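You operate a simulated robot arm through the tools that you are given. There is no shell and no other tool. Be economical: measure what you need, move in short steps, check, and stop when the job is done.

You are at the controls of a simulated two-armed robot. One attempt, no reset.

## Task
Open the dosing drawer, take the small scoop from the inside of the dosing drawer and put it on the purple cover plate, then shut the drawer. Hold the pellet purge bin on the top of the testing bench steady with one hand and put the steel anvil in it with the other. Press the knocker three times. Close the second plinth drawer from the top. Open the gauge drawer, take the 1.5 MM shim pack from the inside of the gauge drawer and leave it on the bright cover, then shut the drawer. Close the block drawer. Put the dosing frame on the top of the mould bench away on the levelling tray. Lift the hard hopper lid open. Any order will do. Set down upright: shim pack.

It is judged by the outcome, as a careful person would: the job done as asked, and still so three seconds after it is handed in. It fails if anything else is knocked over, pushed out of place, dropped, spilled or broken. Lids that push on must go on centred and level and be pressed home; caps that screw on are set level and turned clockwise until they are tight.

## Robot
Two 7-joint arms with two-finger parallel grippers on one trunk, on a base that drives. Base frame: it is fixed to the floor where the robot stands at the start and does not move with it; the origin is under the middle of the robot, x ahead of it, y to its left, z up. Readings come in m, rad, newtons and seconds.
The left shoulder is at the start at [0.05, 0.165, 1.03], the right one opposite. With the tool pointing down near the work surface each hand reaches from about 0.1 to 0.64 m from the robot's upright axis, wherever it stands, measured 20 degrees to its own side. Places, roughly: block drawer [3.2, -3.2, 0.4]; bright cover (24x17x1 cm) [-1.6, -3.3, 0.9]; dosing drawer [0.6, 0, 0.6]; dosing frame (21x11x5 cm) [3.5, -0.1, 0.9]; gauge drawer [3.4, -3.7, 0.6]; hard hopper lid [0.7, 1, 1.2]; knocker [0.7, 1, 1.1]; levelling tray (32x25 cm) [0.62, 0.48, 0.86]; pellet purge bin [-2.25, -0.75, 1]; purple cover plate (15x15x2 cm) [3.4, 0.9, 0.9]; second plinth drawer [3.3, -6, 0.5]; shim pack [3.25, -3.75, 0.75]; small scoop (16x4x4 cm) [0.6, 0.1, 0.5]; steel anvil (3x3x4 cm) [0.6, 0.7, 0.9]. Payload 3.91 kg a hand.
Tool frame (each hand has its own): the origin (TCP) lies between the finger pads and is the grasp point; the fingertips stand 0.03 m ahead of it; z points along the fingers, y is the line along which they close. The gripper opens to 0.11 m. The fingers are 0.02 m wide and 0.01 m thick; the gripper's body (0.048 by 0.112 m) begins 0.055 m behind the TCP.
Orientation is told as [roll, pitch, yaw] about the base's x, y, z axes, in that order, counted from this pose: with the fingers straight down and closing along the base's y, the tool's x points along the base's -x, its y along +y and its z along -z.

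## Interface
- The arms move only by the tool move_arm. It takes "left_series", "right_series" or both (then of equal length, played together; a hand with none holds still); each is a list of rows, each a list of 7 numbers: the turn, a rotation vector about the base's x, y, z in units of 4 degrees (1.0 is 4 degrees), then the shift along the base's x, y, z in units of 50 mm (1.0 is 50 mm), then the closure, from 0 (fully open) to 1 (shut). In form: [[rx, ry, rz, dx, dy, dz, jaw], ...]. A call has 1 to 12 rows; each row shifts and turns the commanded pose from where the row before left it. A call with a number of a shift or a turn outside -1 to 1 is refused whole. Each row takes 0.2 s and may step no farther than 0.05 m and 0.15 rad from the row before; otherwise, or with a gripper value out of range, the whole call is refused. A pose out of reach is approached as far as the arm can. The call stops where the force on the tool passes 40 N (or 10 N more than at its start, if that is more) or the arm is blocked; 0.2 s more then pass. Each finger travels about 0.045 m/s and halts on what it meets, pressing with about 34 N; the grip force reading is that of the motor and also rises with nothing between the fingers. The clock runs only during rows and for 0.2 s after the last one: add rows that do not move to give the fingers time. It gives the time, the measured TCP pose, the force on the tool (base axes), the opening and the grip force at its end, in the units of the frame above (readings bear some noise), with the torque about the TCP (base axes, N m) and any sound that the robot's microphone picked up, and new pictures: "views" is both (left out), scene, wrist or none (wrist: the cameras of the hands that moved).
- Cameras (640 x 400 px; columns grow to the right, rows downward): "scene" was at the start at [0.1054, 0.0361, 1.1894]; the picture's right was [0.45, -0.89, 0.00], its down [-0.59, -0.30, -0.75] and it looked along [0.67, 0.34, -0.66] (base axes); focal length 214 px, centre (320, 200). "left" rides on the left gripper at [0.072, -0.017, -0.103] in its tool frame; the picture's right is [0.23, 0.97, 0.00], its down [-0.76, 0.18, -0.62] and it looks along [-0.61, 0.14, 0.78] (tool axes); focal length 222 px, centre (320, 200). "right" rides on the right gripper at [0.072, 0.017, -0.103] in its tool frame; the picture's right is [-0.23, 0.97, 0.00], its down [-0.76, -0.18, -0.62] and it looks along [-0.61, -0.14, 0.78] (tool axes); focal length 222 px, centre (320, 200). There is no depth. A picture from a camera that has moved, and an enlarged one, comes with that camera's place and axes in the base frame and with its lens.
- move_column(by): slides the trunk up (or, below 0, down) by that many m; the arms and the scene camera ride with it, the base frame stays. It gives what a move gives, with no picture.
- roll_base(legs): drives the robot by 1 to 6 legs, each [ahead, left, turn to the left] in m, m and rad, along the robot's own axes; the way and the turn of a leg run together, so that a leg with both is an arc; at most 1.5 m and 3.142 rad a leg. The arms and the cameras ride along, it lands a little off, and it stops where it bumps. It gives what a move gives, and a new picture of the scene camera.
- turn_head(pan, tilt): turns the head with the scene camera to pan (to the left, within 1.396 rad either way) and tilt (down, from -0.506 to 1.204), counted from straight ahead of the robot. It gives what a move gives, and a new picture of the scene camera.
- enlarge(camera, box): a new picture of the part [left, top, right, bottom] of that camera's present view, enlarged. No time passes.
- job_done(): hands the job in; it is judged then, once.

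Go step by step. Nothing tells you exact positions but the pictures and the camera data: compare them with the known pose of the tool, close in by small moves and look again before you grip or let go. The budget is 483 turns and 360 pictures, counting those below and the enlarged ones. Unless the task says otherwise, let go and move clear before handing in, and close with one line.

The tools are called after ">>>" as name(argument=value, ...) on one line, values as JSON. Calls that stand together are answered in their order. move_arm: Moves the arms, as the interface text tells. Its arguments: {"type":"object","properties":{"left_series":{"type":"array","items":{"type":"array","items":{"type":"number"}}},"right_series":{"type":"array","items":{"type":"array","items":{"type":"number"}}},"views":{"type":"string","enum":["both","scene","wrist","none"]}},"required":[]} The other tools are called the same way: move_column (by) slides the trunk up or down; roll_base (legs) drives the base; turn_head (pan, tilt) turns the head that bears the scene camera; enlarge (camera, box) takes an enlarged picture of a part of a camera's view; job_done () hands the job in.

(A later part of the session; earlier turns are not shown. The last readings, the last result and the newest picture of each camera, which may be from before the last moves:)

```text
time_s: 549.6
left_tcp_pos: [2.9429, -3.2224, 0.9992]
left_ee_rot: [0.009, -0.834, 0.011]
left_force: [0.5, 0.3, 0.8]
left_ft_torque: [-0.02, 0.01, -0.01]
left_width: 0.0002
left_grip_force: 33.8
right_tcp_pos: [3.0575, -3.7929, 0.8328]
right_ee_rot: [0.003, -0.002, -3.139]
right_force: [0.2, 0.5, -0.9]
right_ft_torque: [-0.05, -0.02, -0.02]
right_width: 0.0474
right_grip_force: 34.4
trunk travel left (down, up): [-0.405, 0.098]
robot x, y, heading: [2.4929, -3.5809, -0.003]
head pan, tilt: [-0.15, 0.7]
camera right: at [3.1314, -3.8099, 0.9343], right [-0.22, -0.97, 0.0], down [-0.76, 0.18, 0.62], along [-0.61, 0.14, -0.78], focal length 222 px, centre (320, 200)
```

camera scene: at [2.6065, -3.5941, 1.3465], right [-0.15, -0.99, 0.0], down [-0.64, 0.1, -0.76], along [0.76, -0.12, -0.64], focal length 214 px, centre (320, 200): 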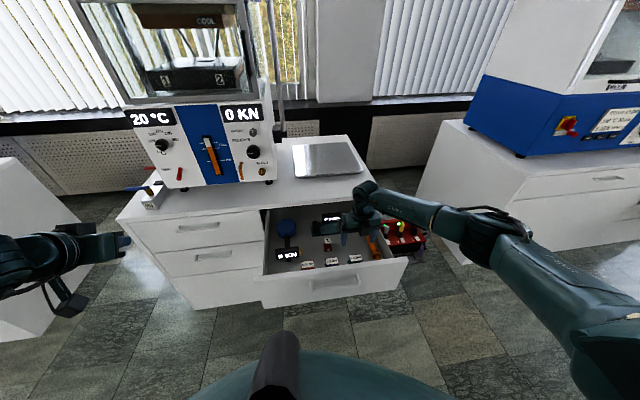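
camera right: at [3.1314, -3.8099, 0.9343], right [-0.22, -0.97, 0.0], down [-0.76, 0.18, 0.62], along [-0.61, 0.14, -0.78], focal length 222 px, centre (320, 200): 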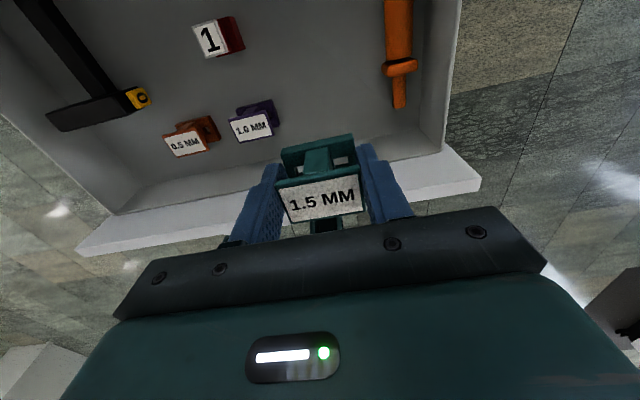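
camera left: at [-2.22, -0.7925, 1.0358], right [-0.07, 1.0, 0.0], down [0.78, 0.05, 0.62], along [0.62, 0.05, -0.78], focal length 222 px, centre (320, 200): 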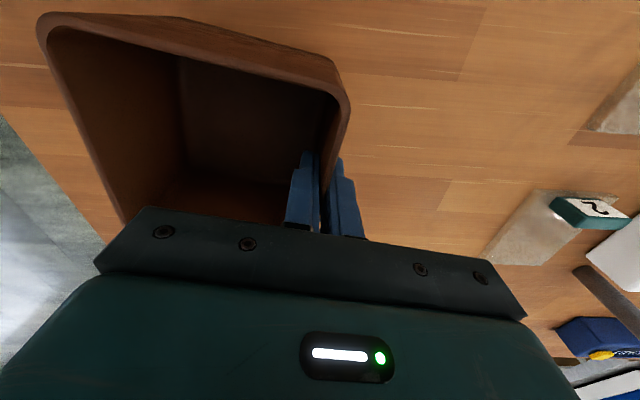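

The pack is upright in the grip. I raise it clear, back off and shift right so the left hand can push the drawer shut.

>>> move_arm(right_series=[[0, 0, 0, 0, 0, 0.8, 1], [0, 0, 0, 0, 0, 0.8, 1], [0, 0, 0, 0, 0, 0.8, 1], [0, 0, 0, -0.6, 0, 0.6, 1], [0, 0, 0, -0.8, 0, 0.4, 1], [0, 0, 0, -0.8, 0, 0.4, 1], [0, 0, 0, -0.6, 0, 0.4, 1]], views="none")

>>> roll_base(legs=[[-0.2, 0, 0], [0, -0.38, 0]])

>>> move_column(by=-0.32)

>>> turn_head(pan=0.2, tilt=0.5)

```text
time_s: 551.2
left_tcp_pos: [2.9432, -3.2225, 0.9992]
left_ee_rot: [0.008, -0.831, 0.01]
left_force: [-0.1, -0.7, -0.6]
left_ft_torque: [-0.02, 0.01, 0.0]
left_width: 0.0001
left_grip_force: 33.9
right_tcp_pos: [2.9167, -3.7922, 1.0398]
right_ee_rot: [0.0, -0.004, -3.138]
right_force: [-0.1, -0.1, -0.9]
right_ft_torque: [0.0, -0.02, 0.01]
right_width: 0.0469
right_grip_force: 34.4
trunk travel left (down, up): [-0.405, 0.098]
robot x, y, heading: [2.4919, -3.5807, -0.005]
head pan, tilt: [-0.15, 0.7]
```

```text
time_s: 556.3
left_tcp_pos: [2.7447, -3.5992, 0.9982]
left_ee_rot: [0.009, -0.832, 0.011]
left_force: [0.3, 0.6, 0.2]
left_ft_torque: [-0.04, 0.03, -0.04]
left_width: 0.0
left_grip_force: 34.1
right_tcp_pos: [2.7184, -4.1688, 1.0385]
right_ee_rot: [0.0, -0.004, -3.136]
right_force: [0.0, 0.2, -1.5]
right_ft_torque: [0.0, 0.03, 0.01]
right_width: 0.0473
right_grip_force: 34.1
trunk travel left (down, up): [-0.405, 0.098]
robot x, y, heading: [2.2917, -3.958, 0.003]
head pan, tilt: [-0.15, 0.7]
camera scene: at [2.4079, -3.9713, 1.3464], right [-0.15, -0.99, 0.0], down [-0.64, 0.1, -0.76], along [0.76, -0.11, -0.64], focal length 214 px, centre (320, 200)
```

scene: 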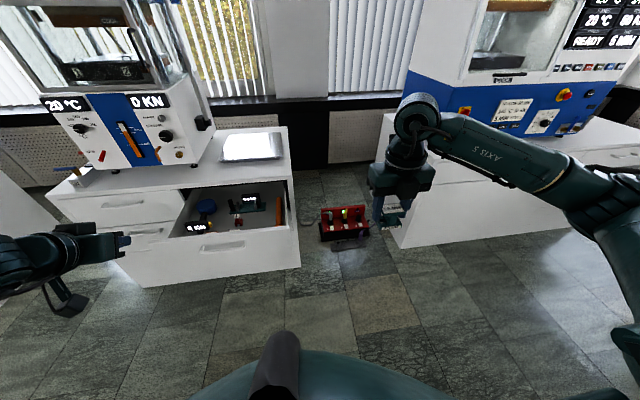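

```text
time_s: 559.5
left_tcp_pos: [2.7451, -3.5985, 0.6795]
left_ee_rot: [0.008, -0.834, 0.01]
left_force: [-0.8, 0.4, 0.2]
left_ft_torque: [-0.01, 0.01, 0.03]
left_width: 0.0
left_grip_force: 33.3
right_tcp_pos: [2.7179, -4.1691, 0.7199]
right_ee_rot: [0.002, -0.004, -3.138]
right_force: [-0.5, -0.7, -1.1]
right_ft_torque: [0.02, -0.02, -0.01]
right_width: 0.0475
right_grip_force: 33.3
trunk travel left (down, up): [-0.085, 0.418]
robot x, y, heading: [2.2974, -3.9561, -0.003]
head pan, tilt: [-0.15, 0.7]
```

```text
time_s: 560.3
left_tcp_pos: [2.7445, -3.599, 0.6791]
left_ee_rot: [0.007, -0.832, 0.012]
left_force: [0.1, -0.5, -0.3]
left_ft_torque: [-0.02, -0.01, 0.01]
left_width: 0.0001
left_grip_force: 33.9
right_tcp_pos: [2.7179, -4.1686, 0.7214]
right_ee_rot: [0.003, -0.004, -3.136]
right_force: [0.4, 0.3, -1.6]
right_ft_torque: [-0.01, 0.01, -0.01]
right_width: 0.0473
right_grip_force: 33.8
trunk travel left (down, up): [-0.085, 0.418]
robot x, y, heading: [2.2937, -3.958, 0.001]
head pan, tilt: [0.201, 0.499]
camera scene: at [2.413, -3.9404, 1.0441], right [0.2, -0.98, 0.0], down [-0.47, -0.09, -0.88], along [0.86, 0.17, -0.48], focal length 214 px, centre (320, 200)
```

scene: 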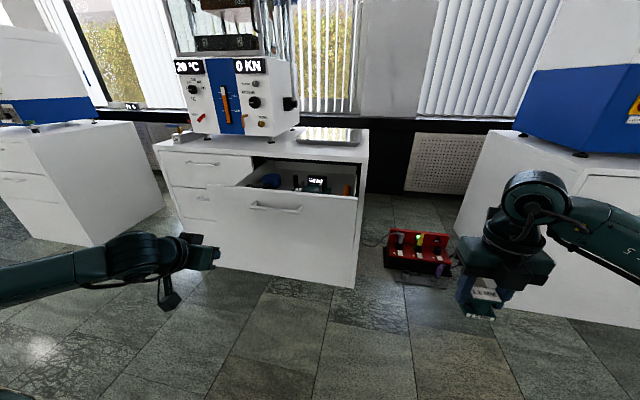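

Line up the fist below the handle at y≈−3.68 and use the base to push most of the way.

>>> move_arm(left_series=[[0, 0, 0, 0, -0.5, -0.1, 1], [0, 0, 0, 0, -0.6, -0.1, 1], [0, 0, 0, 0, -0.5, 0, 1]], right_series=[[0, 0, 0, -0.6, 0, 0.3, 1], [0, 0, 0, -0.6, 0, 0.3, 1], [0, 0, 0, -0.4, 0, 0.3, 1]], views="none")

>>> roll_base(legs=[[0.3, 0, 0]])

```text
time_s: 561.1
left_tcp_pos: [2.7458, -3.6794, 0.6699]
left_ee_rot: [0.009, -0.833, 0.011]
left_force: [0.1, 0.6, 0.3]
left_ft_torque: [-0.01, -0.01, -0.01]
left_width: 0.0001
left_grip_force: 34.3
right_tcp_pos: [2.6383, -4.1682, 0.7648]
right_ee_rot: [0.003, -0.005, -3.138]
right_force: [0.3, 1.1, -2.1]
right_ft_torque: [0.0, 0.0, 0.0]
right_width: 0.0472
right_grip_force: 33.9
trunk travel left (down, up): [-0.085, 0.418]
robot x, y, heading: [2.2953, -3.9565, -0.001]
head pan, tilt: [0.201, 0.499]
```

```text
time_s: 563.2
left_tcp_pos: [3.0438, -3.6785, 0.6685]
left_ee_rot: [0.009, -0.832, 0.012]
left_force: [0.6, -0.1, -0.4]
left_ft_torque: [0.0, 0.01, -0.02]
left_width: 0.0001
left_grip_force: 33.9
right_tcp_pos: [2.9373, -4.1667, 0.7647]
right_ee_rot: [0.0, -0.004, -3.133]
right_force: [-0.1, 0.7, -1.4]
right_ft_torque: [0.0, -0.03, 0.01]
right_width: 0.0476
right_grip_force: 34.2
trunk travel left (down, up): [-0.085, 0.418]
robot x, y, heading: [2.5938, -3.9606, -0.001]
head pan, tilt: [0.201, 0.499]
camera scene: at [2.713, -3.94, 1.0442], right [0.2, -0.98, 0.0], down [-0.47, -0.1, -0.88], along [0.86, 0.18, -0.48], focal length 214 px, centre (320, 200)
```

scene: 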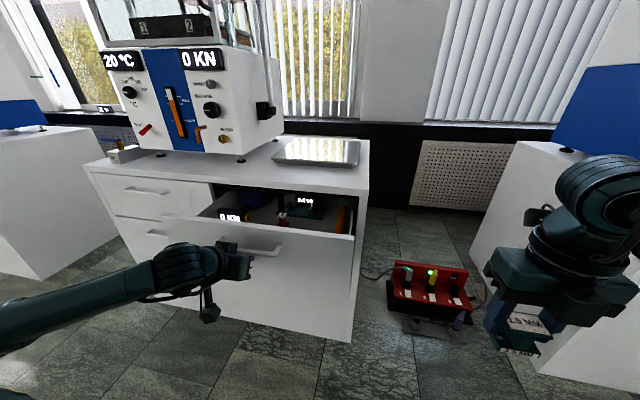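

Drawer is going in. Finish with the arm.

>>> move_arm(left_series=[[0, 0, 0, 0.5, 0, 0, 1], [0, 0, 0, 0.5, 0, 0, 1], [0, 0, 0, 0.5, 0, 0, 1], [0, 0, 0, 0.5, 0, 0, 1], [0, 0, 0, 0.5, 0, 0, 1], [0, 0, 0, 0.4, 0, 0, 1], [0, 0, 0, 0.4, 0, 0, 1], [0, 0, 0, 0.3, 0, 0, 1], [0, 0, 0, 0.2, 0, 0, 1], [0, 0, 0, 0.2, 0, 0, 1], [0, 0, 0, 0.15, 0, 0, 1]], views="scene")

```text
time_s: 565.7
left_tcp_pos: [3.2477, -3.6782, 0.6671]
left_ee_rot: [0.008, -0.825, 0.013]
left_force: [-13.5, -0.1, 4.6]
left_ft_torque: [-0.03, 0.04, -0.07]
left_width: 0.0
left_grip_force: 33.4
right_tcp_pos: [2.9379, -4.1671, 0.7651]
right_ee_rot: [0.001, -0.002, -3.131]
right_force: [-0.4, 0.1, -2.3]
right_ft_torque: [0.02, 0.02, 0.03]
right_width: 0.0474
right_grip_force: 34.1
trunk travel left (down, up): [-0.085, 0.418]
robot x, y, heading: [2.5933, -3.9605, 0.005]
head pan, tilt: [0.201, 0.499]
stopped in row 11 (left hand): the force on the tool passed its limit at 42 N (the readings are from after the stop); the commanded pose is now the measured one
camera scene: at [2.711, -3.9399, 1.0444], right [0.2, -0.98, 0.0], down [-0.47, -0.1, -0.88], along [0.86, 0.18, -0.48], focal length 214 px, centre (320, 200)
```

scene: 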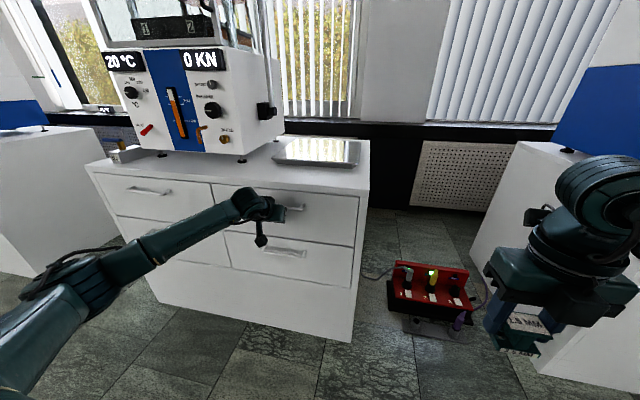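

The gauge drawer is shut. Next the plinth drawer: retract, back off, and drive along to the third cabinet, still holding the shim pack.

>>> move_arm(left_series=[[0, 0, 0, -0.8, 0, 0, 1], [0, 0, 0, -0.8, 0, 0, 1], [0, 0, 0, -0.8, 0, 0, 1], [0, 0, 0, -0.8, 0, 0, 1]], views="none")

>>> roll_base(legs=[[-0.9, 0, 0], [0, -1.4, 0], [0, -0.4, 0]])

>>> turn_head(pan=0.0, tilt=0.4)

```text
time_s: 566.7
left_tcp_pos: [3.0881, -3.6776, 0.6663]
left_ee_rot: [0.01, -0.823, 0.013]
left_force: [-0.4, -0.5, 0.5]
left_ft_torque: [0.0, -0.04, 0.01]
left_width: 0.0
left_grip_force: 34.3
right_tcp_pos: [2.9376, -4.1669, 0.765]
right_ee_rot: [0.001, -0.003, -3.132]
right_force: [0.5, 0.1, -1.2]
right_ft_torque: [0.02, 0.02, 0.0]
right_width: 0.0474
right_grip_force: 34.0
trunk travel left (down, up): [-0.085, 0.418]
robot x, y, heading: [2.5912, -3.9558, 0.004]
head pan, tilt: [0.201, 0.499]
```

```text
time_s: 587.2
left_tcp_pos: [2.2125, -5.4813, 0.667]
left_ee_rot: [0.008, -0.826, 0.027]
left_force: [-0.1, -1.0, 0.3]
left_ft_torque: [0.02, -0.01, 0.0]
left_width: 0.0
left_grip_force: 33.6
right_tcp_pos: [2.0694, -5.9751, 0.7651]
right_ee_rot: [0.0, -0.003, -3.116]
right_force: [-0.5, -1.1, -1.6]
right_ft_torque: [-0.02, -0.02, -0.04]
right_width: 0.0473
right_grip_force: 33.7
trunk travel left (down, up): [-0.085, 0.418]
robot x, y, heading: [1.7202, -5.772, 0.014]
head pan, tilt: [0.201, 0.499]
camera scene: at [1.8395, -5.75, 1.0442], right [0.22, -0.98, 0.0], down [-0.47, -0.1, -0.88], along [0.86, 0.19, -0.48], focal length 214 px, centre (320, 200)
```

scene: 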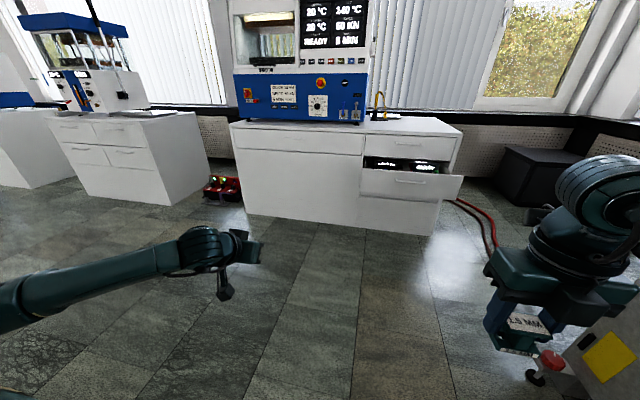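

```text
time_s: 587.9
left_tcp_pos: [2.2117, -5.4812, 0.6664]
left_ee_rot: [0.006, -0.823, 0.029]
left_force: [0.1, 0.0, 0.6]
left_ft_torque: [-0.01, 0.0, -0.01]
left_width: 0.0
left_grip_force: 33.5
right_tcp_pos: [2.0688, -5.9742, 0.7651]
right_ee_rot: [0.0, -0.001, -3.119]
right_force: [0.7, 1.5, -1.4]
right_ft_torque: [-0.02, 0.01, -0.01]
right_width: 0.0472
right_grip_force: 34.0
trunk travel left (down, up): [-0.085, 0.418]
robot x, y, heading: [1.7191, -5.7666, 0.019]
head pan, tilt: [0.0, 0.4]
camera scene: at [1.8433, -5.768, 1.0533], right [0.02, -1.0, 0.0], down [-0.39, -0.01, -0.92], along [0.92, 0.02, -0.39], focal length 214 px, centre (320, 200)
```

scene: 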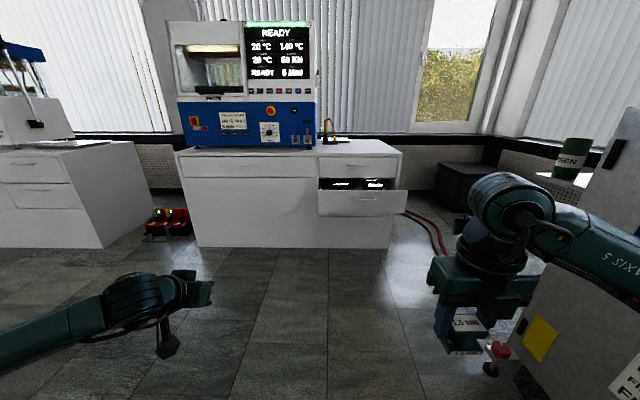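

The third cabinet's right column has its second drawer open (front ≈3.17, y −5.75…−6.3, z 0.38–0.56). I approach: ahead first, then right, keeping clear of the machine at right.

>>> roll_base(legs=[[0.75, 0, -0.018]])

>>> move_column(by=-0.08)

>>> turn_head(pan=-0.4, tilt=0.6)

```text
time_s: 591.9
left_tcp_pos: [2.957, -5.4852, 0.666]
left_ee_rot: [0.008, -0.823, 0.009]
left_force: [-0.2, 0.5, 0.1]
left_ft_torque: [-0.02, 0.03, 0.02]
left_width: 0.0
left_grip_force: 33.8
right_tcp_pos: [2.8058, -5.9731, 0.7655]
right_ee_rot: [0.001, -0.003, -3.137]
right_force: [0.3, 0.2, -1.6]
right_ft_torque: [-0.01, 0.0, -0.02]
right_width: 0.0474
right_grip_force: 34.0
trunk travel left (down, up): [-0.085, 0.418]
robot x, y, heading: [2.4626, -5.7621, 0.001]
head pan, tilt: [0.0, 0.4]
camera scene: at [2.5838, -5.7638, 1.0533], right [0.0, -1.0, 0.0], down [-0.39, 0.0, -0.92], along [0.92, 0.0, -0.39], focal length 214 px, centre (320, 200)
```

scene: 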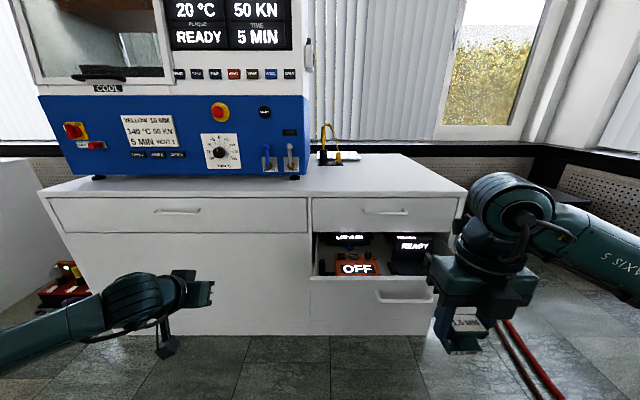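

```text
time_s: 593.1
left_tcp_pos: [2.9575, -5.4854, 0.5861]
left_ee_rot: [0.007, -0.824, 0.012]
left_force: [0.8, 0.5, 1.5]
left_ft_torque: [0.01, 0.01, 0.02]
left_width: 0.0
left_grip_force: 33.9
right_tcp_pos: [2.8056, -5.9728, 0.6854]
right_ee_rot: [0.0, -0.004, -3.136]
right_force: [0.7, 0.0, -1.3]
right_ft_torque: [0.0, 0.01, -0.02]
right_width: 0.0474
right_grip_force: 34.3
trunk travel left (down, up): [-0.005, 0.498]
robot x, y, heading: [2.461, -5.7667, -0.001]
head pan, tilt: [0.0, 0.4]
```

```text
time_s: 594.0
left_tcp_pos: [2.9573, -5.4844, 0.5872]
left_ee_rot: [0.007, -0.825, 0.01]
left_force: [0.5, -0.2, 0.8]
left_ft_torque: [-0.02, 0.01, -0.04]
left_width: 0.0
left_grip_force: 34.1
right_tcp_pos: [2.8053, -5.9732, 0.6859]
right_ee_rot: [-0.001, -0.003, -3.136]
right_force: [0.2, 0.1, -1.8]
right_ft_torque: [0.01, 0.0, -0.02]
right_width: 0.0473
right_grip_force: 33.8
trunk travel left (down, up): [-0.005, 0.498]
robot x, y, heading: [2.46, -5.7619, -0.003]
head pan, tilt: [-0.4, 0.6]
camera scene: at [2.5726, -5.7982, 0.9551], right [-0.39, -0.92, 0.0], down [-0.52, 0.22, -0.83], along [0.76, -0.32, -0.56], focal length 214 px, centre (320, 200)
```

scene: 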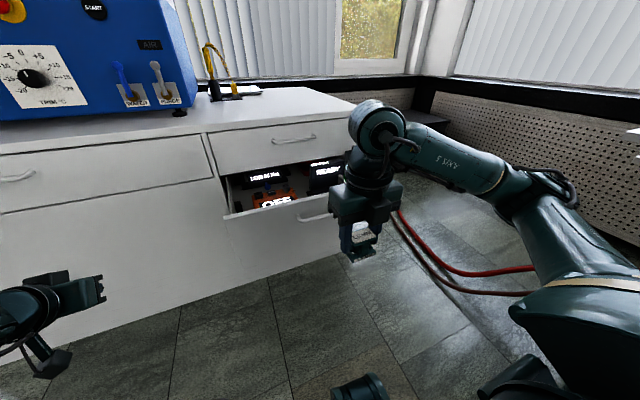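

The plinth drawer front is at x≈3.04, y −5.74…−6.2, top z≈0.63, handle (3.02, −5.98, 0.58). I strafe right and then push it below/left of the handle.

>>> roll_base(legs=[[-0.04, -0.33, 0]])

>>> move_arm(left_series=[[0, 0, 0, 0, -0.4, -0.3, 1], [0, 0, 0, 0, -0.4, -0.3, 1], [0, 0, 0, 0, -0.4, -0.2, 1]], views="none")

>>> turn_head(pan=0.1, tilt=0.6)

```text
time_s: 597.4
left_tcp_pos: [2.9171, -5.8127, 0.5868]
left_ee_rot: [0.007, -0.825, 0.011]
left_force: [0.0, -0.1, 0.4]
left_ft_torque: [0.03, 0.02, 0.0]
left_width: 0.0002
left_grip_force: 34.6
right_tcp_pos: [2.765, -6.3016, 0.6845]
right_ee_rot: [0.001, -0.004, -3.135]
right_force: [-0.5, 0.4, -1.4]
right_ft_torque: [-0.01, -0.03, -0.03]
right_width: 0.0474
right_grip_force: 34.0
trunk travel left (down, up): [-0.005, 0.498]
robot x, y, heading: [2.4239, -6.0913, 0.001]
head pan, tilt: [-0.4, 0.6]
camera scene: at [2.5329, -6.1259, 0.9551], right [-0.39, -0.92, 0.0], down [-0.52, 0.22, -0.83], along [0.76, -0.32, -0.56], focal length 214 px, centre (320, 200)
```

scene: 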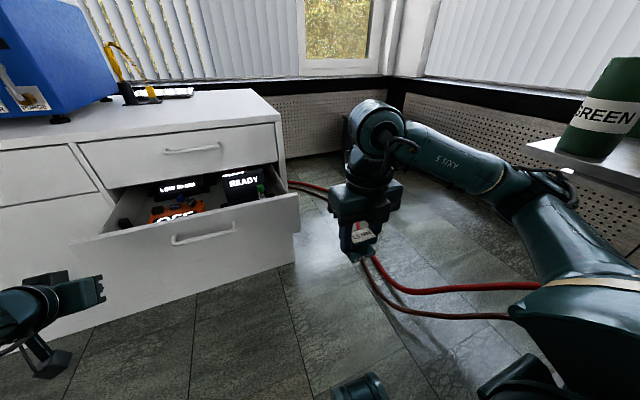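

```text
time_s: 598.2
left_tcp_pos: [2.9174, -5.8726, 0.5452]
left_ee_rot: [0.009, -0.825, 0.011]
left_force: [-0.7, -0.5, 0.3]
left_ft_torque: [0.02, 0.02, 0.0]
left_width: 0.0004
left_grip_force: 34.0
right_tcp_pos: [2.7666, -6.3013, 0.6845]
right_ee_rot: [0.002, -0.004, -3.136]
right_force: [0.2, -0.6, -1.7]
right_ft_torque: [-0.01, -0.02, -0.01]
right_width: 0.0474
right_grip_force: 33.6
trunk travel left (down, up): [-0.005, 0.498]
robot x, y, heading: [2.4231, -6.0897, -0.001]
head pan, tilt: [-0.4, 0.6]
```

```text
time_s: 599.2
left_tcp_pos: [2.917, -5.8722, 0.5466]
left_ee_rot: [0.007, -0.824, 0.011]
left_force: [0.0, -0.5, -0.5]
left_ft_torque: [0.02, 0.0, 0.03]
left_width: 0.0002
left_grip_force: 33.7
right_tcp_pos: [2.7657, -6.3015, 0.6846]
right_ee_rot: [-0.001, -0.004, -3.137]
right_force: [0.1, -0.7, -1.9]
right_ft_torque: [-0.02, -0.03, -0.06]
right_width: 0.0471
right_grip_force: 34.1
trunk travel left (down, up): [-0.005, 0.498]
robot x, y, heading: [2.4195, -6.0883, -0.001]
head pan, tilt: [0.099, 0.6]
camera scene: at [2.5394, -6.0828, 0.9551], right [0.1, -1.0, 0.0], down [-0.56, -0.06, -0.83], along [0.82, 0.08, -0.56], focal length 214 px, centre (320, 200)
```

scene: 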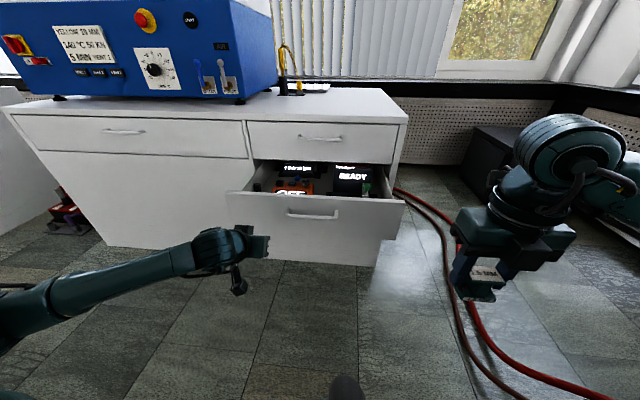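

>>> roll_base(legs=[[0.2, 0, 0]])

>>> move_arm(left_series=[[0, 0, 0, 0.4, 0, 0, 1], [0, 0, 0, 0.4, 0, 0, 1], [0, 0, 0, 0.4, 0, 0, 1], [0, 0, 0, 0.3, 0, 0, 1], [0, 0, 0, 0.3, 0, 0, 1], [0, 0, 0, 0.2, 0, 0, 1], [0, 0, 0, 0.2, 0, 0, 1], [0, 0, 0, 0.2, 0, 0, 1], [0, 0, 0, 0.2, 0, 0, 1], [0, 0, 0, 0.2, 0, 0, 1]], views="scene")

```text
time_s: 600.5
left_tcp_pos: [3.0368, -5.873, 0.5451]
left_ee_rot: [0.009, -0.814, 0.011]
left_force: [-0.7, -0.3, 0.9]
left_ft_torque: [0.01, 0.0, 0.01]
left_width: 0.0
left_grip_force: 34.2
right_tcp_pos: [2.8903, -6.2992, 0.6848]
right_ee_rot: [0.003, -0.005, -3.136]
right_force: [0.3, -0.7, -1.3]
right_ft_torque: [0.02, -0.02, 0.02]
right_width: 0.0472
right_grip_force: 33.9
trunk travel left (down, up): [-0.005, 0.498]
robot x, y, heading: [2.545, -6.0876, -0.003]
head pan, tilt: [0.099, 0.6]
stopped in leg 1: the force on the tool passed its limit at 64 N (the readings are from after the stop); the commanded pose is now the measured one
camera scene: at [2.6636, -6.0824, 0.955], right [0.1, -0.99, 0.0], down [-0.56, -0.06, -0.82], along [0.82, 0.08, -0.57], focal length 214 px, centre (320, 200)
```

scene: 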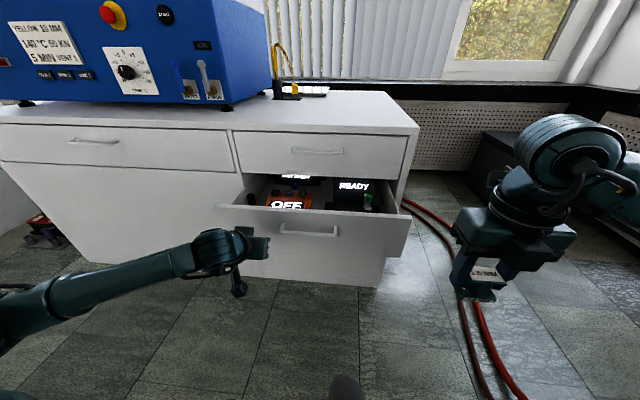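

```text
time_s: 602.6
left_tcp_pos: [3.1782, -5.8717, 0.5455]
left_ee_rot: [0.01, -0.812, 0.01]
left_force: [-0.3, 0.2, 0.9]
left_ft_torque: [0.03, -0.03, -0.01]
left_width: 0.0
left_grip_force: 34.1
right_tcp_pos: [2.8905, -6.3008, 0.6835]
right_ee_rot: [0.003, -0.002, -3.133]
right_force: [0.3, -0.3, -0.7]
right_ft_torque: [0.01, 0.01, 0.02]
right_width: 0.0473
right_grip_force: 33.5
trunk travel left (down, up): [-0.005, 0.498]
robot x, y, heading: [2.5462, -6.0902, 0.003]
head pan, tilt: [0.099, 0.6]
camera scene: at [2.6636, -6.0824, 0.955], right [0.1, -0.99, 0.0], down [-0.56, -0.06, -0.83], along [0.82, 0.08, -0.56], focal length 214 px, centre (320, 200)
```

scene: 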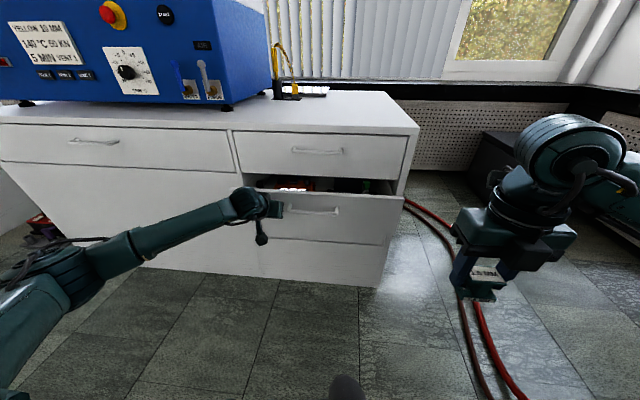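

Still a few cm to go. Continue.

>>> move_arm(left_series=[[0, 0, 0, 0.3, 0, 0, 1], [0, 0, 0, 0.3, 0, 0, 1], [0, 0, 0, 0.3, 0, 0, 1], [0, 0, 0, 0.2, 0, 0, 1], [0, 0, 0, 0.2, 0, 0, 1], [0, 0, 0, 0.2, 0, 0, 1], [0, 0, 0, 0.2, 0, 0, 1], [0, 0, 0, 0.2, 0, 0, 1]], views="scene")

```text
time_s: 604.5
left_tcp_pos: [3.2726, -5.8722, 0.5466]
left_ee_rot: [0.01, -0.816, 0.008]
left_force: [-0.3, 0.3, 0.4]
left_ft_torque: [0.0, 0.04, 0.0]
left_width: 0.0002
left_grip_force: 34.1
right_tcp_pos: [2.8895, -6.301, 0.6841]
right_ee_rot: [0.001, -0.004, -3.135]
right_force: [0.2, -0.3, -1.4]
right_ft_torque: [-0.01, 0.0, 0.03]
right_width: 0.0474
right_grip_force: 33.8
trunk travel left (down, up): [-0.005, 0.498]
robot x, y, heading: [2.5433, -6.0915, -0.003]
head pan, tilt: [0.099, 0.6]
camera scene: at [2.6636, -6.0824, 0.955], right [0.1, -0.99, 0.0], down [-0.56, -0.06, -0.83], along [0.82, 0.08, -0.56], focal length 214 px, centre (320, 200)
```

scene: 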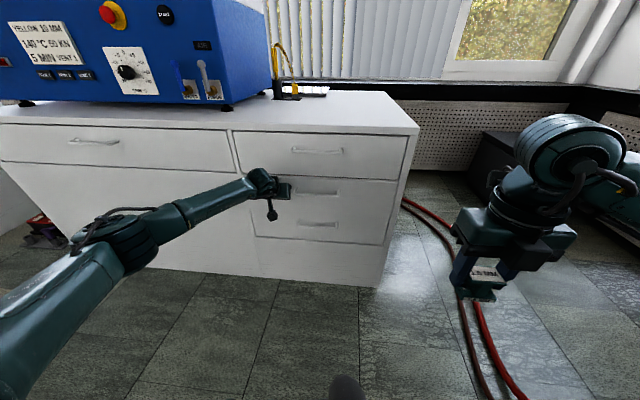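

>>> move_arm(left_series=[[0, 0, 0, 0.15, 0, 0, 1], [0, 0, 0, 0.15, 0, 0, 1], [0, 0, 0, 0.15, 0, 0, 1], [0, 0, 0, 0.15, 0, 0, 1], [0, 0, 0, 0.15, 0, 0, 1], [0, 0, 0, 0.15, 0, 0, 1]], views="none")

>>> enlarge(camera="scene", box=[200, 100, 440, 270])

```text
time_s: 605.2
left_tcp_pos: [3.2875, -5.873, 0.5436]
left_ee_rot: [0.007, -0.802, 0.015]
left_force: [-17.5, 0.1, 7.3]
left_ft_torque: [0.0, 0.01, -0.06]
left_width: 0.0
left_grip_force: 34.1
right_tcp_pos: [2.8895, -6.2996, 0.6855]
right_ee_rot: [0.001, -0.001, -3.133]
right_force: [0.4, 0.4, -1.1]
right_ft_torque: [-0.01, -0.03, 0.0]
right_width: 0.0473
right_grip_force: 34.1
trunk travel left (down, up): [-0.005, 0.498]
robot x, y, heading: [2.5485, -6.0886, -0.002]
head pan, tilt: [0.099, 0.6]
stopped in row 3 (left hand): the force on the tool passed its limit at 56 N (the readings are from after the stop); the commanded pose is now the measured one
```

```text
2.35 times, centred on (320, 185) of scene
camera zoom: at [2.6618, -6.0823, 0.9553], right [0.1, -0.99, 0.0], down [-0.56, -0.06, -0.83], along [0.82, 0.09, -0.56], focal length 505 px, centre (320, 235)
```

zoom: 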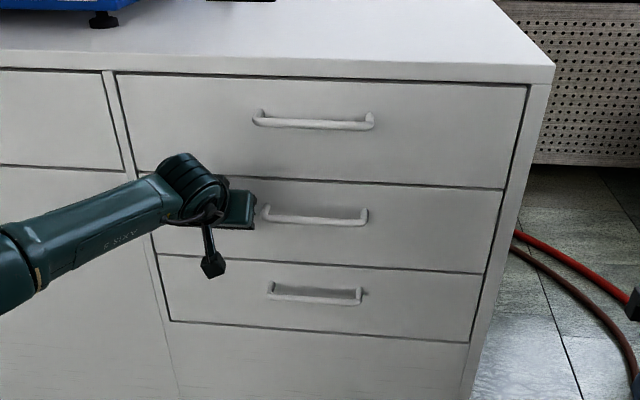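

All three plinth drawers are flush. Now carry the shim pack toward the bright cover near (−1.6, −3.3). Retract, back off, raise the trunk.

>>> move_arm(left_series=[[0, 0, 0, -0.8, 0, 0, 1], [0, 0, 0, -0.8, 0, 0, 1], [0, 0, 0, -0.8, 0, 0.2, 1], [0, 0, 0, -0.8, 0, 0.4, 1], [0, 0, 0, -0.6, 0, 0.4, 1]], views="none")

>>> roll_base(legs=[[-0.2, 0, 0], [0, 1.2, 0], [-1.0, 0.2, 0]])

>>> move_column(by=0.35)

>>> roll_base(legs=[[0, 0, 3.12]])

>>> turn_head(pan=-0.1, tilt=0.2)

```text
time_s: 606.4
left_tcp_pos: [3.0992, -5.8717, 0.5905]
left_ee_rot: [0.009, -0.802, 0.013]
left_force: [0.0, -0.2, 0.6]
left_ft_torque: [0.01, 0.01, 0.0]
left_width: 0.0
left_grip_force: 33.9
right_tcp_pos: [2.8896, -6.2993, 0.6847]
right_ee_rot: [0.002, -0.002, -3.133]
right_force: [-0.1, -0.2, -2.4]
right_ft_torque: [-0.02, -0.04, -0.01]
right_width: 0.047
right_grip_force: 33.7
trunk travel left (down, up): [-0.005, 0.498]
robot x, y, heading: [2.5431, -6.0888, 0.002]
head pan, tilt: [0.099, 0.6]
```

```text
time_s: 623.2
left_tcp_pos: [1.9126, -4.4718, 0.5905]
left_ee_rot: [0.008, -0.8, -0.004]
left_force: [0.1, -1.0, 0.1]
left_ft_torque: [0.01, 0.01, 0.0]
left_width: 0.0
left_grip_force: 34.3
right_tcp_pos: [1.6955, -4.896, 0.6846]
right_ee_rot: [0.003, -0.003, 3.131]
right_force: [-0.9, 0.8, -1.1]
right_ft_torque: [0.05, -0.03, 0.01]
right_width: 0.0477
right_grip_force: 33.6
trunk travel left (down, up): [-0.005, 0.498]
robot x, y, heading: [1.3539, -4.6782, -0.011]
head pan, tilt: [0.099, 0.6]
camera scene: at [1.4724, -4.674, 0.9551], right [0.08, -1.0, 0.0], down [-0.56, -0.05, -0.83], along [0.82, 0.07, -0.56], focal length 214 px, centre (320, 200)
```

scene: 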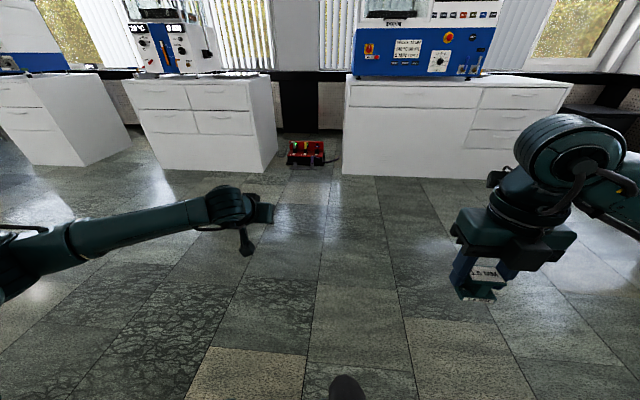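

```text
time_s: 626.7
left_tcp_pos: [1.9131, -4.4719, 0.9411]
left_ee_rot: [0.009, -0.8, -0.007]
left_force: [0.8, 0.0, 0.7]
left_ft_torque: [0.02, 0.0, -0.02]
left_width: 0.0
left_grip_force: 34.6
right_tcp_pos: [1.6949, -4.8968, 1.0338]
right_ee_rot: [0.002, -0.002, 3.132]
right_force: [-0.2, -0.3, -1.8]
right_ft_torque: [0.02, 0.0, 0.0]
right_width: 0.0471
right_grip_force: 33.9
trunk travel left (down, up): [-0.355, 0.148]
robot x, y, heading: [1.3528, -4.6816, -0.01]
head pan, tilt: [0.099, 0.6]
```

```text
time_s: 634.4
left_tcp_pos: [0.794, -4.8859, 0.9411]
left_ee_rot: [0.008, -0.801, 3.137]
left_force: [-0.4, -0.5, -0.3]
left_ft_torque: [-0.03, -0.03, 0.01]
left_width: 0.0
left_grip_force: 33.9
right_tcp_pos: [1.0132, -4.4633, 1.0347]
right_ee_rot: [0.003, -0.003, -0.009]
right_force: [0.9, 0.2, -1.7]
right_ft_torque: [0.0, 0.03, -0.01]
right_width: 0.047
right_grip_force: 34.5
trunk travel left (down, up): [-0.355, 0.148]
robot x, y, heading: [1.3568, -4.6794, 3.125]
head pan, tilt: [0.099, 0.6]
camera scene: at [1.2375, -4.6879, 1.3051], right [-0.08, 1.0, 0.0], down [0.56, 0.05, -0.83], along [-0.82, -0.07, -0.56], focal length 214 px, centre (320, 200)
```

scene: 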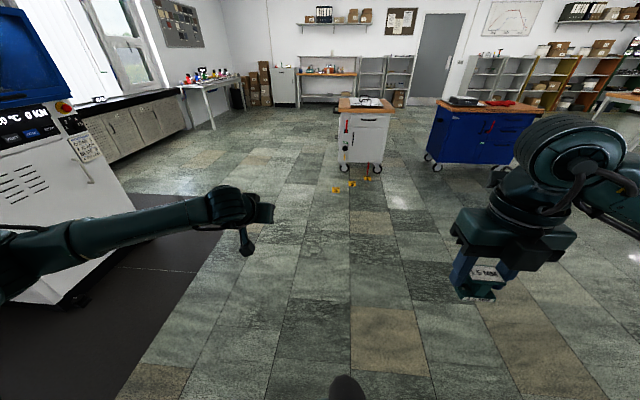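

```text
time_s: 635.3
left_tcp_pos: [0.7952, -4.8865, 0.9403]
left_ee_rot: [0.01, -0.799, 3.137]
left_force: [-0.6, -0.2, 0.8]
left_ft_torque: [0.03, 0.01, 0.0]
left_width: 0.0001
left_grip_force: 34.2
right_tcp_pos: [1.0123, -4.462, 1.0346]
right_ee_rot: [0.003, -0.003, -0.01]
right_force: [-1.2, -0.4, -1.9]
right_ft_torque: [-0.01, 0.0, 0.0]
right_width: 0.0474
right_grip_force: 34.1
trunk travel left (down, up): [-0.355, 0.148]
robot x, y, heading: [1.3531, -4.6793, 3.124]
head pan, tilt: [-0.099, 0.201]
camera scene: at [1.233, -4.6697, 1.3418], right [0.11, 0.99, 0.0], down [0.2, -0.02, -0.98], along [-0.97, 0.11, -0.2], focal length 214 px, centre (320, 200)
```

scene: 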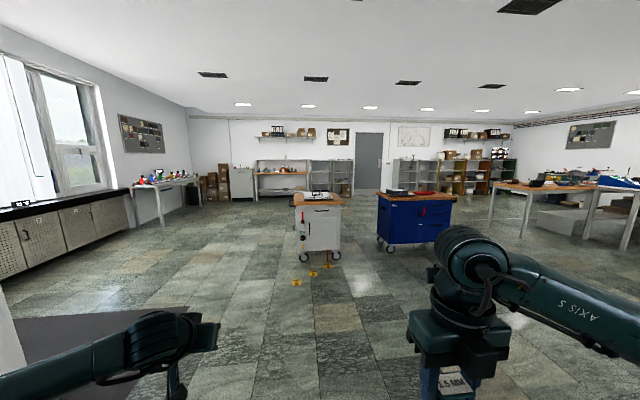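

The blue cart at roughly (−1.45, −3.1) likely carries the bright cover. I zoom in on both carts.

>>> enlarge(camera="scene", box=[270, 160, 480, 290])

```text
3.05 times, centred on (375, 225) of scene
camera zoom: at [1.233, -4.6697, 1.3418], right [0.11, 0.99, 0.0], down [0.2, -0.02, -0.98], along [-0.97, 0.11, -0.2], focal length 654 px, centre (152, 124)
```

zoom: 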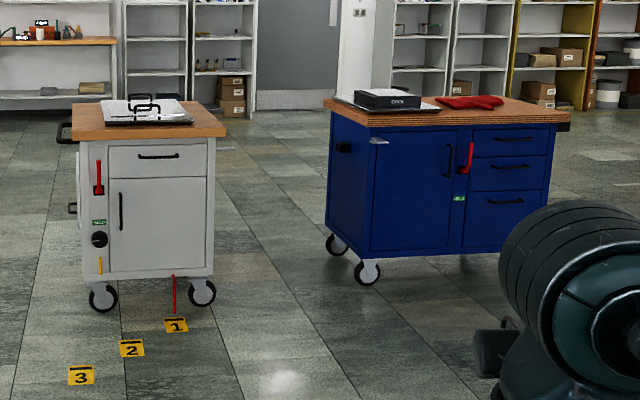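

The item at the expected place sits on the blue cart. I drive closer to its front to see.

>>> roll_base(legs=[[0, -1.3, 0.016], [1.3, 0, 0]])

>>> turn_head(pan=0.0, tilt=0.4)

```text
time_s: 653.0
left_tcp_pos: [-0.4844, -3.6039, 0.9413]
left_ee_rot: [0.008, -0.801, -3.123]
left_force: [0.2, 0.3, -0.1]
left_ft_torque: [0.02, 0.01, -0.02]
left_width: 0.0
left_grip_force: 33.9
right_tcp_pos: [-0.2766, -3.1755, 1.0349]
right_ee_rot: [0.001, -0.003, 0.015]
right_force: [-0.8, 0.1, -1.7]
right_ft_torque: [-0.03, 0.02, 0.0]
right_width: 0.0472
right_grip_force: 34.3
trunk travel left (down, up): [-0.355, 0.148]
robot x, y, heading: [0.0673, -3.3825, -3.134]
head pan, tilt: [-0.099, 0.201]
camera scene: at [-0.0513, -3.3764, 1.3418], right [0.09, 1.0, 0.0], down [0.2, -0.02, -0.98], along [-0.98, 0.09, -0.2], focal length 214 px, centre (320, 200)
```

scene: 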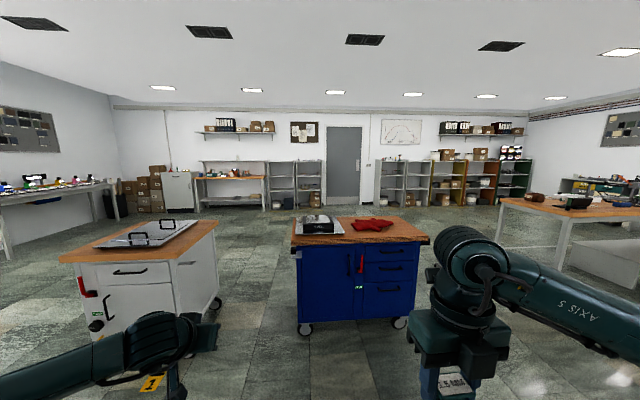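

```text
time_s: 653.8
left_tcp_pos: [-0.4833, -3.603, 0.9408]
left_ee_rot: [0.009, -0.801, -3.123]
left_force: [0.1, 0.1, -0.4]
left_ft_torque: [0.02, 0.01, 0.02]
left_width: 0.0001
left_grip_force: 34.6
right_tcp_pos: [-0.2772, -3.1743, 1.0349]
right_ee_rot: [0.003, -0.003, 0.015]
right_force: [0.3, 0.4, -1.5]
right_ft_torque: [0.03, 0.03, 0.01]
right_width: 0.0476
right_grip_force: 33.7
trunk travel left (down, up): [-0.355, 0.148]
robot x, y, heading: [0.0712, -3.3849, -3.135]
head pan, tilt: [0.0, 0.4]
camera scene: at [-0.0509, -3.3857, 1.3234], right [-0.01, 1.0, 0.0], down [0.39, 0.0, -0.92], along [-0.92, -0.01, -0.39], focal length 214 px, centre (320, 200)
```

scene: 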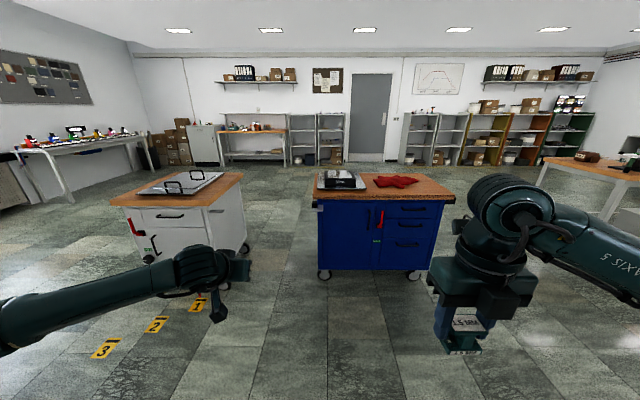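

>>> enlarge(camera="scene", box=[290, 155, 470, 260])

>>> enlarge(camera="scene", box=[100, 155, 270, 260])

```text
3.56 times, centred on (380, 208) of scene
camera zoom: at [-0.0509, -3.3857, 1.3234], right [-0.01, 1.0, 0.0], down [0.39, 0.0, -0.92], along [-0.92, -0.01, -0.39], focal length 763 px, centre (107, 173)
```

zoom: 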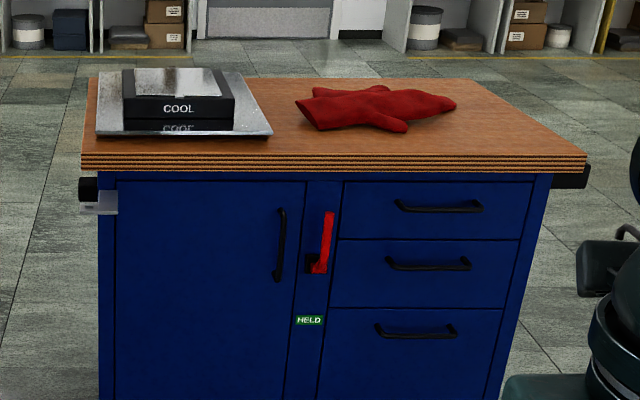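

```text
3.76 times, centred on (185, 208) of scene
camera zoom: at [-0.0509, -3.3857, 1.3234], right [-0.01, 1.0, 0.0], down [0.39, 0.0, -0.92], along [-0.92, -0.01, -0.39], focal length 807 px, centre (828, 172)
```

zoom: 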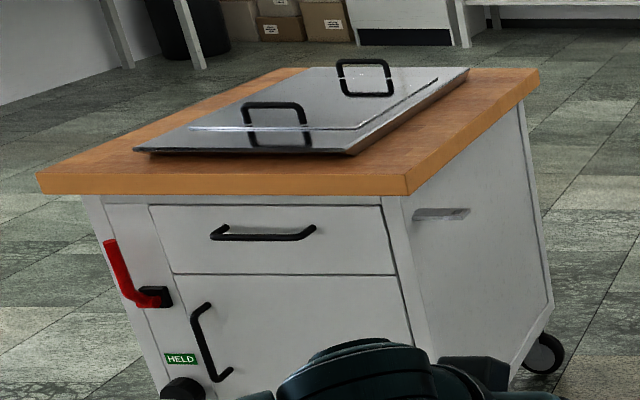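

The "COOL" block on the blue cart carries a shiny top — likely the bright cover. I move closer for a better look.

>>> roll_base(legs=[[0.6, 0.08, 0]])

>>> turn_head(pan=-0.15, tilt=0.6)

>>> enlarge(camera="scene", box=[240, 100, 440, 225])

```text
time_s: 657.2
left_tcp_pos: [-1.0787, -3.6928, 0.941]
left_ee_rot: [0.008, -0.8, -3.12]
left_force: [-0.7, -0.3, 0.7]
left_ft_torque: [0.01, -0.02, -0.02]
left_width: 0.0
left_grip_force: 33.9
right_tcp_pos: [-0.8726, -3.2624, 1.0344]
right_ee_rot: [0.003, -0.003, 0.018]
right_force: [-0.3, 0.3, -1.8]
right_ft_torque: [0.01, 0.01, -0.01]
right_width: 0.0472
right_grip_force: 34.3
trunk travel left (down, up): [-0.355, 0.148]
robot x, y, heading: [-0.526, -3.4699, -3.128]
head pan, tilt: [0.0, 0.4]
camera scene: at [-0.6468, -3.4725, 1.3232], right [-0.01, 1.0, 0.0], down [0.39, 0.0, -0.92], along [-0.92, -0.01, -0.39], focal length 214 px, centre (320, 200)
```

scene: 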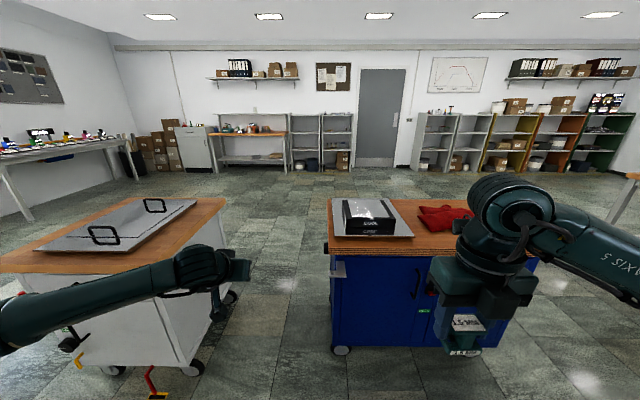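

```text
time_s: 657.9
left_tcp_pos: [-1.0782, -3.6916, 0.9405]
left_ee_rot: [0.008, -0.8, -3.118]
left_force: [0.0, 0.4, -0.4]
left_ft_torque: [-0.02, 0.02, 0.03]
left_width: 0.0001
left_grip_force: 34.0
right_tcp_pos: [-0.873, -3.2613, 1.035]
right_ee_rot: [0.002, -0.003, 0.017]
right_force: [0.2, -0.6, -1.2]
right_ft_torque: [0.01, -0.02, 0.03]
right_width: 0.0473
right_grip_force: 33.8
trunk travel left (down, up): [-0.355, 0.148]
robot x, y, heading: [-0.5284, -3.4745, -3.132]
head pan, tilt: [-0.15, 0.6]
camera scene: at [-0.6415, -3.4593, 1.3051], right [0.14, 0.99, 0.0], down [0.56, -0.08, -0.83], along [-0.82, 0.11, -0.56], focal length 214 px, centre (320, 200)
```

scene: 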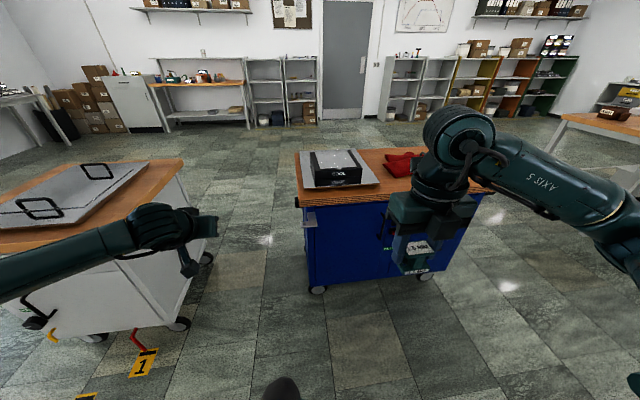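

```text
3.20 times, centred on (340, 162) of scene
camera zoom: at [-0.6415, -3.4593, 1.3051], right [0.14, 0.99, 0.0], down [0.56, -0.08, -0.83], along [-0.82, 0.11, -0.56], focal length 686 px, centre (256, 320)
```

zoom: 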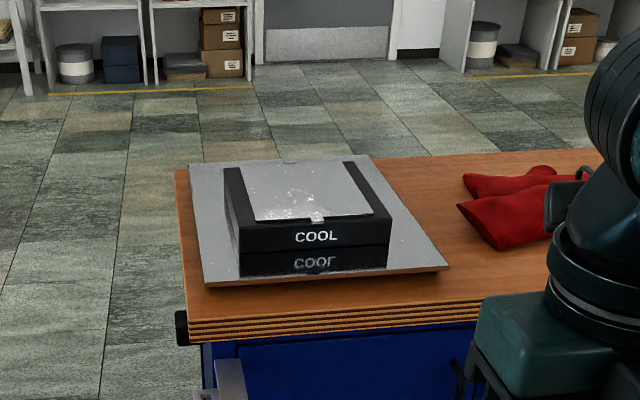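

Now clear: the bright cover is the shiny plate on the black "COOL" box, x −1.52…−1.75, y≈−3.255±0.085, z≈0.875. I tuck the left arm, raise the trunk slightly and drive up.

>>> move_column(by=0.1)

>>> move_arm(left_series=[[0, 0, 0, 0.7, 0, 0.5, 1], [0, 0, 0, 0.7, 0, 0.5, 1], [0, 0, 0, 0.7, 0, 0.5, 1], [0, 0, 0, 0.5, 0, 0.5, 1], [0, 0, 0, 0, 0, 0.3, 1]], views="none")

>>> roll_base(legs=[[0.43, 0, -0.01]])

>>> turn_head(pan=-0.15, tilt=0.85)

```text
time_s: 659.2
left_tcp_pos: [-1.0779, -3.6916, 1.0408]
left_ee_rot: [0.008, -0.801, -3.118]
left_force: [0.3, 0.1, -0.6]
left_ft_torque: [0.01, -0.01, 0.01]
left_width: 0.0
left_grip_force: 33.9
right_tcp_pos: [-0.874, -3.2613, 1.1336]
right_ee_rot: [0.001, -0.003, 0.017]
right_force: [-0.2, 0.2, -0.7]
right_ft_torque: [0.02, -0.01, -0.03]
right_width: 0.0474
right_grip_force: 33.9
trunk travel left (down, up): [-0.455, 0.048]
robot x, y, heading: [-0.5257, -3.4705, -3.131]
head pan, tilt: [-0.15, 0.6]
```

```text
time_s: 660.4
left_tcp_pos: [-0.9483, -3.6914, 1.1564]
left_ee_rot: [0.01, -0.802, -3.119]
left_force: [0.9, -0.1, -0.1]
left_ft_torque: [0.02, 0.0, -0.02]
left_width: 0.0002
left_grip_force: 33.9
right_tcp_pos: [-0.8735, -3.2621, 1.1342]
right_ee_rot: [0.002, -0.003, 0.019]
right_force: [-0.3, -0.2, -2.0]
right_ft_torque: [-0.03, -0.02, -0.02]
right_width: 0.0474
right_grip_force: 34.5
trunk travel left (down, up): [-0.455, 0.048]
robot x, y, heading: [-0.5266, -3.4698, -3.127]
head pan, tilt: [-0.15, 0.6]
```

```text
time_s: 663.0
left_tcp_pos: [-1.3764, -3.6896, 1.1559]
left_ee_rot: [0.009, -0.801, -3.129]
left_force: [-0.4, -0.1, 0.3]
left_ft_torque: [-0.01, 0.0, 0.0]
left_width: 0.0
left_grip_force: 33.5
right_tcp_pos: [-1.2952, -3.2616, 1.1344]
right_ee_rot: [0.0, -0.003, 0.005]
right_force: [-0.2, 0.4, -1.5]
right_ft_torque: [0.0, 0.04, 0.02]
right_width: 0.0473
right_grip_force: 34.1
trunk travel left (down, up): [-0.455, 0.048]
robot x, y, heading: [-0.9501, -3.4735, -3.138]
head pan, tilt: [-0.15, 0.6]
camera scene: at [-1.0667, -3.461, 1.405], right [0.15, 0.99, 0.0], down [0.56, -0.08, -0.82], along [-0.82, 0.12, -0.57], focal length 214 px, centre (320, 200)
```

scene: 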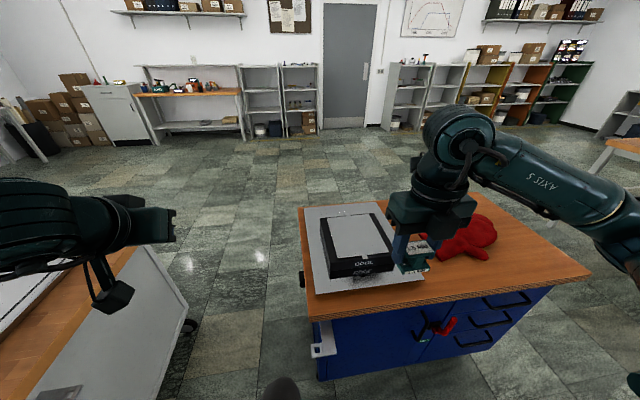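

```text
time_s: 663.8
left_tcp_pos: [-1.375, -3.6902, 1.1567]
left_ee_rot: [0.008, -0.801, -3.13]
left_force: [0.4, -0.4, 0.3]
left_ft_torque: [0.0, 0.0, 0.01]
left_width: 0.0
left_grip_force: 34.1
right_tcp_pos: [-1.2953, -3.2609, 1.1348]
right_ee_rot: [0.001, -0.003, 0.008]
right_force: [-0.2, 0.8, -1.0]
right_ft_torque: [0.0, 0.01, 0.01]
right_width: 0.0471
right_grip_force: 34.0
trunk travel left (down, up): [-0.455, 0.048]
robot x, y, heading: [-0.9516, -3.4731, -3.143]
head pan, tilt: [-0.15, 0.85]
camera scene: at [-1.0561, -3.4625, 1.3842], right [0.15, 0.99, 0.0], down [0.74, -0.11, -0.66], along [-0.65, 0.1, -0.75], focal length 214 px, centre (320, 200)
```

scene: 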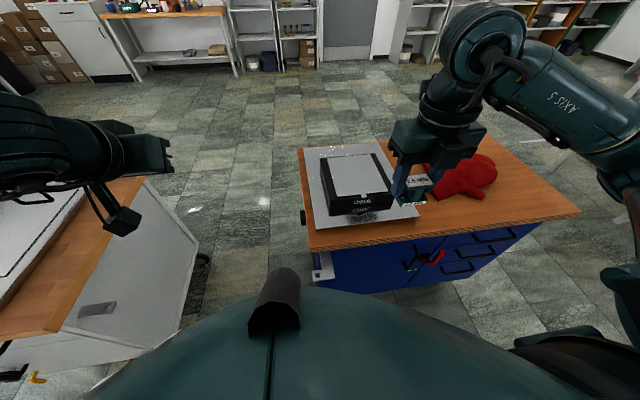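

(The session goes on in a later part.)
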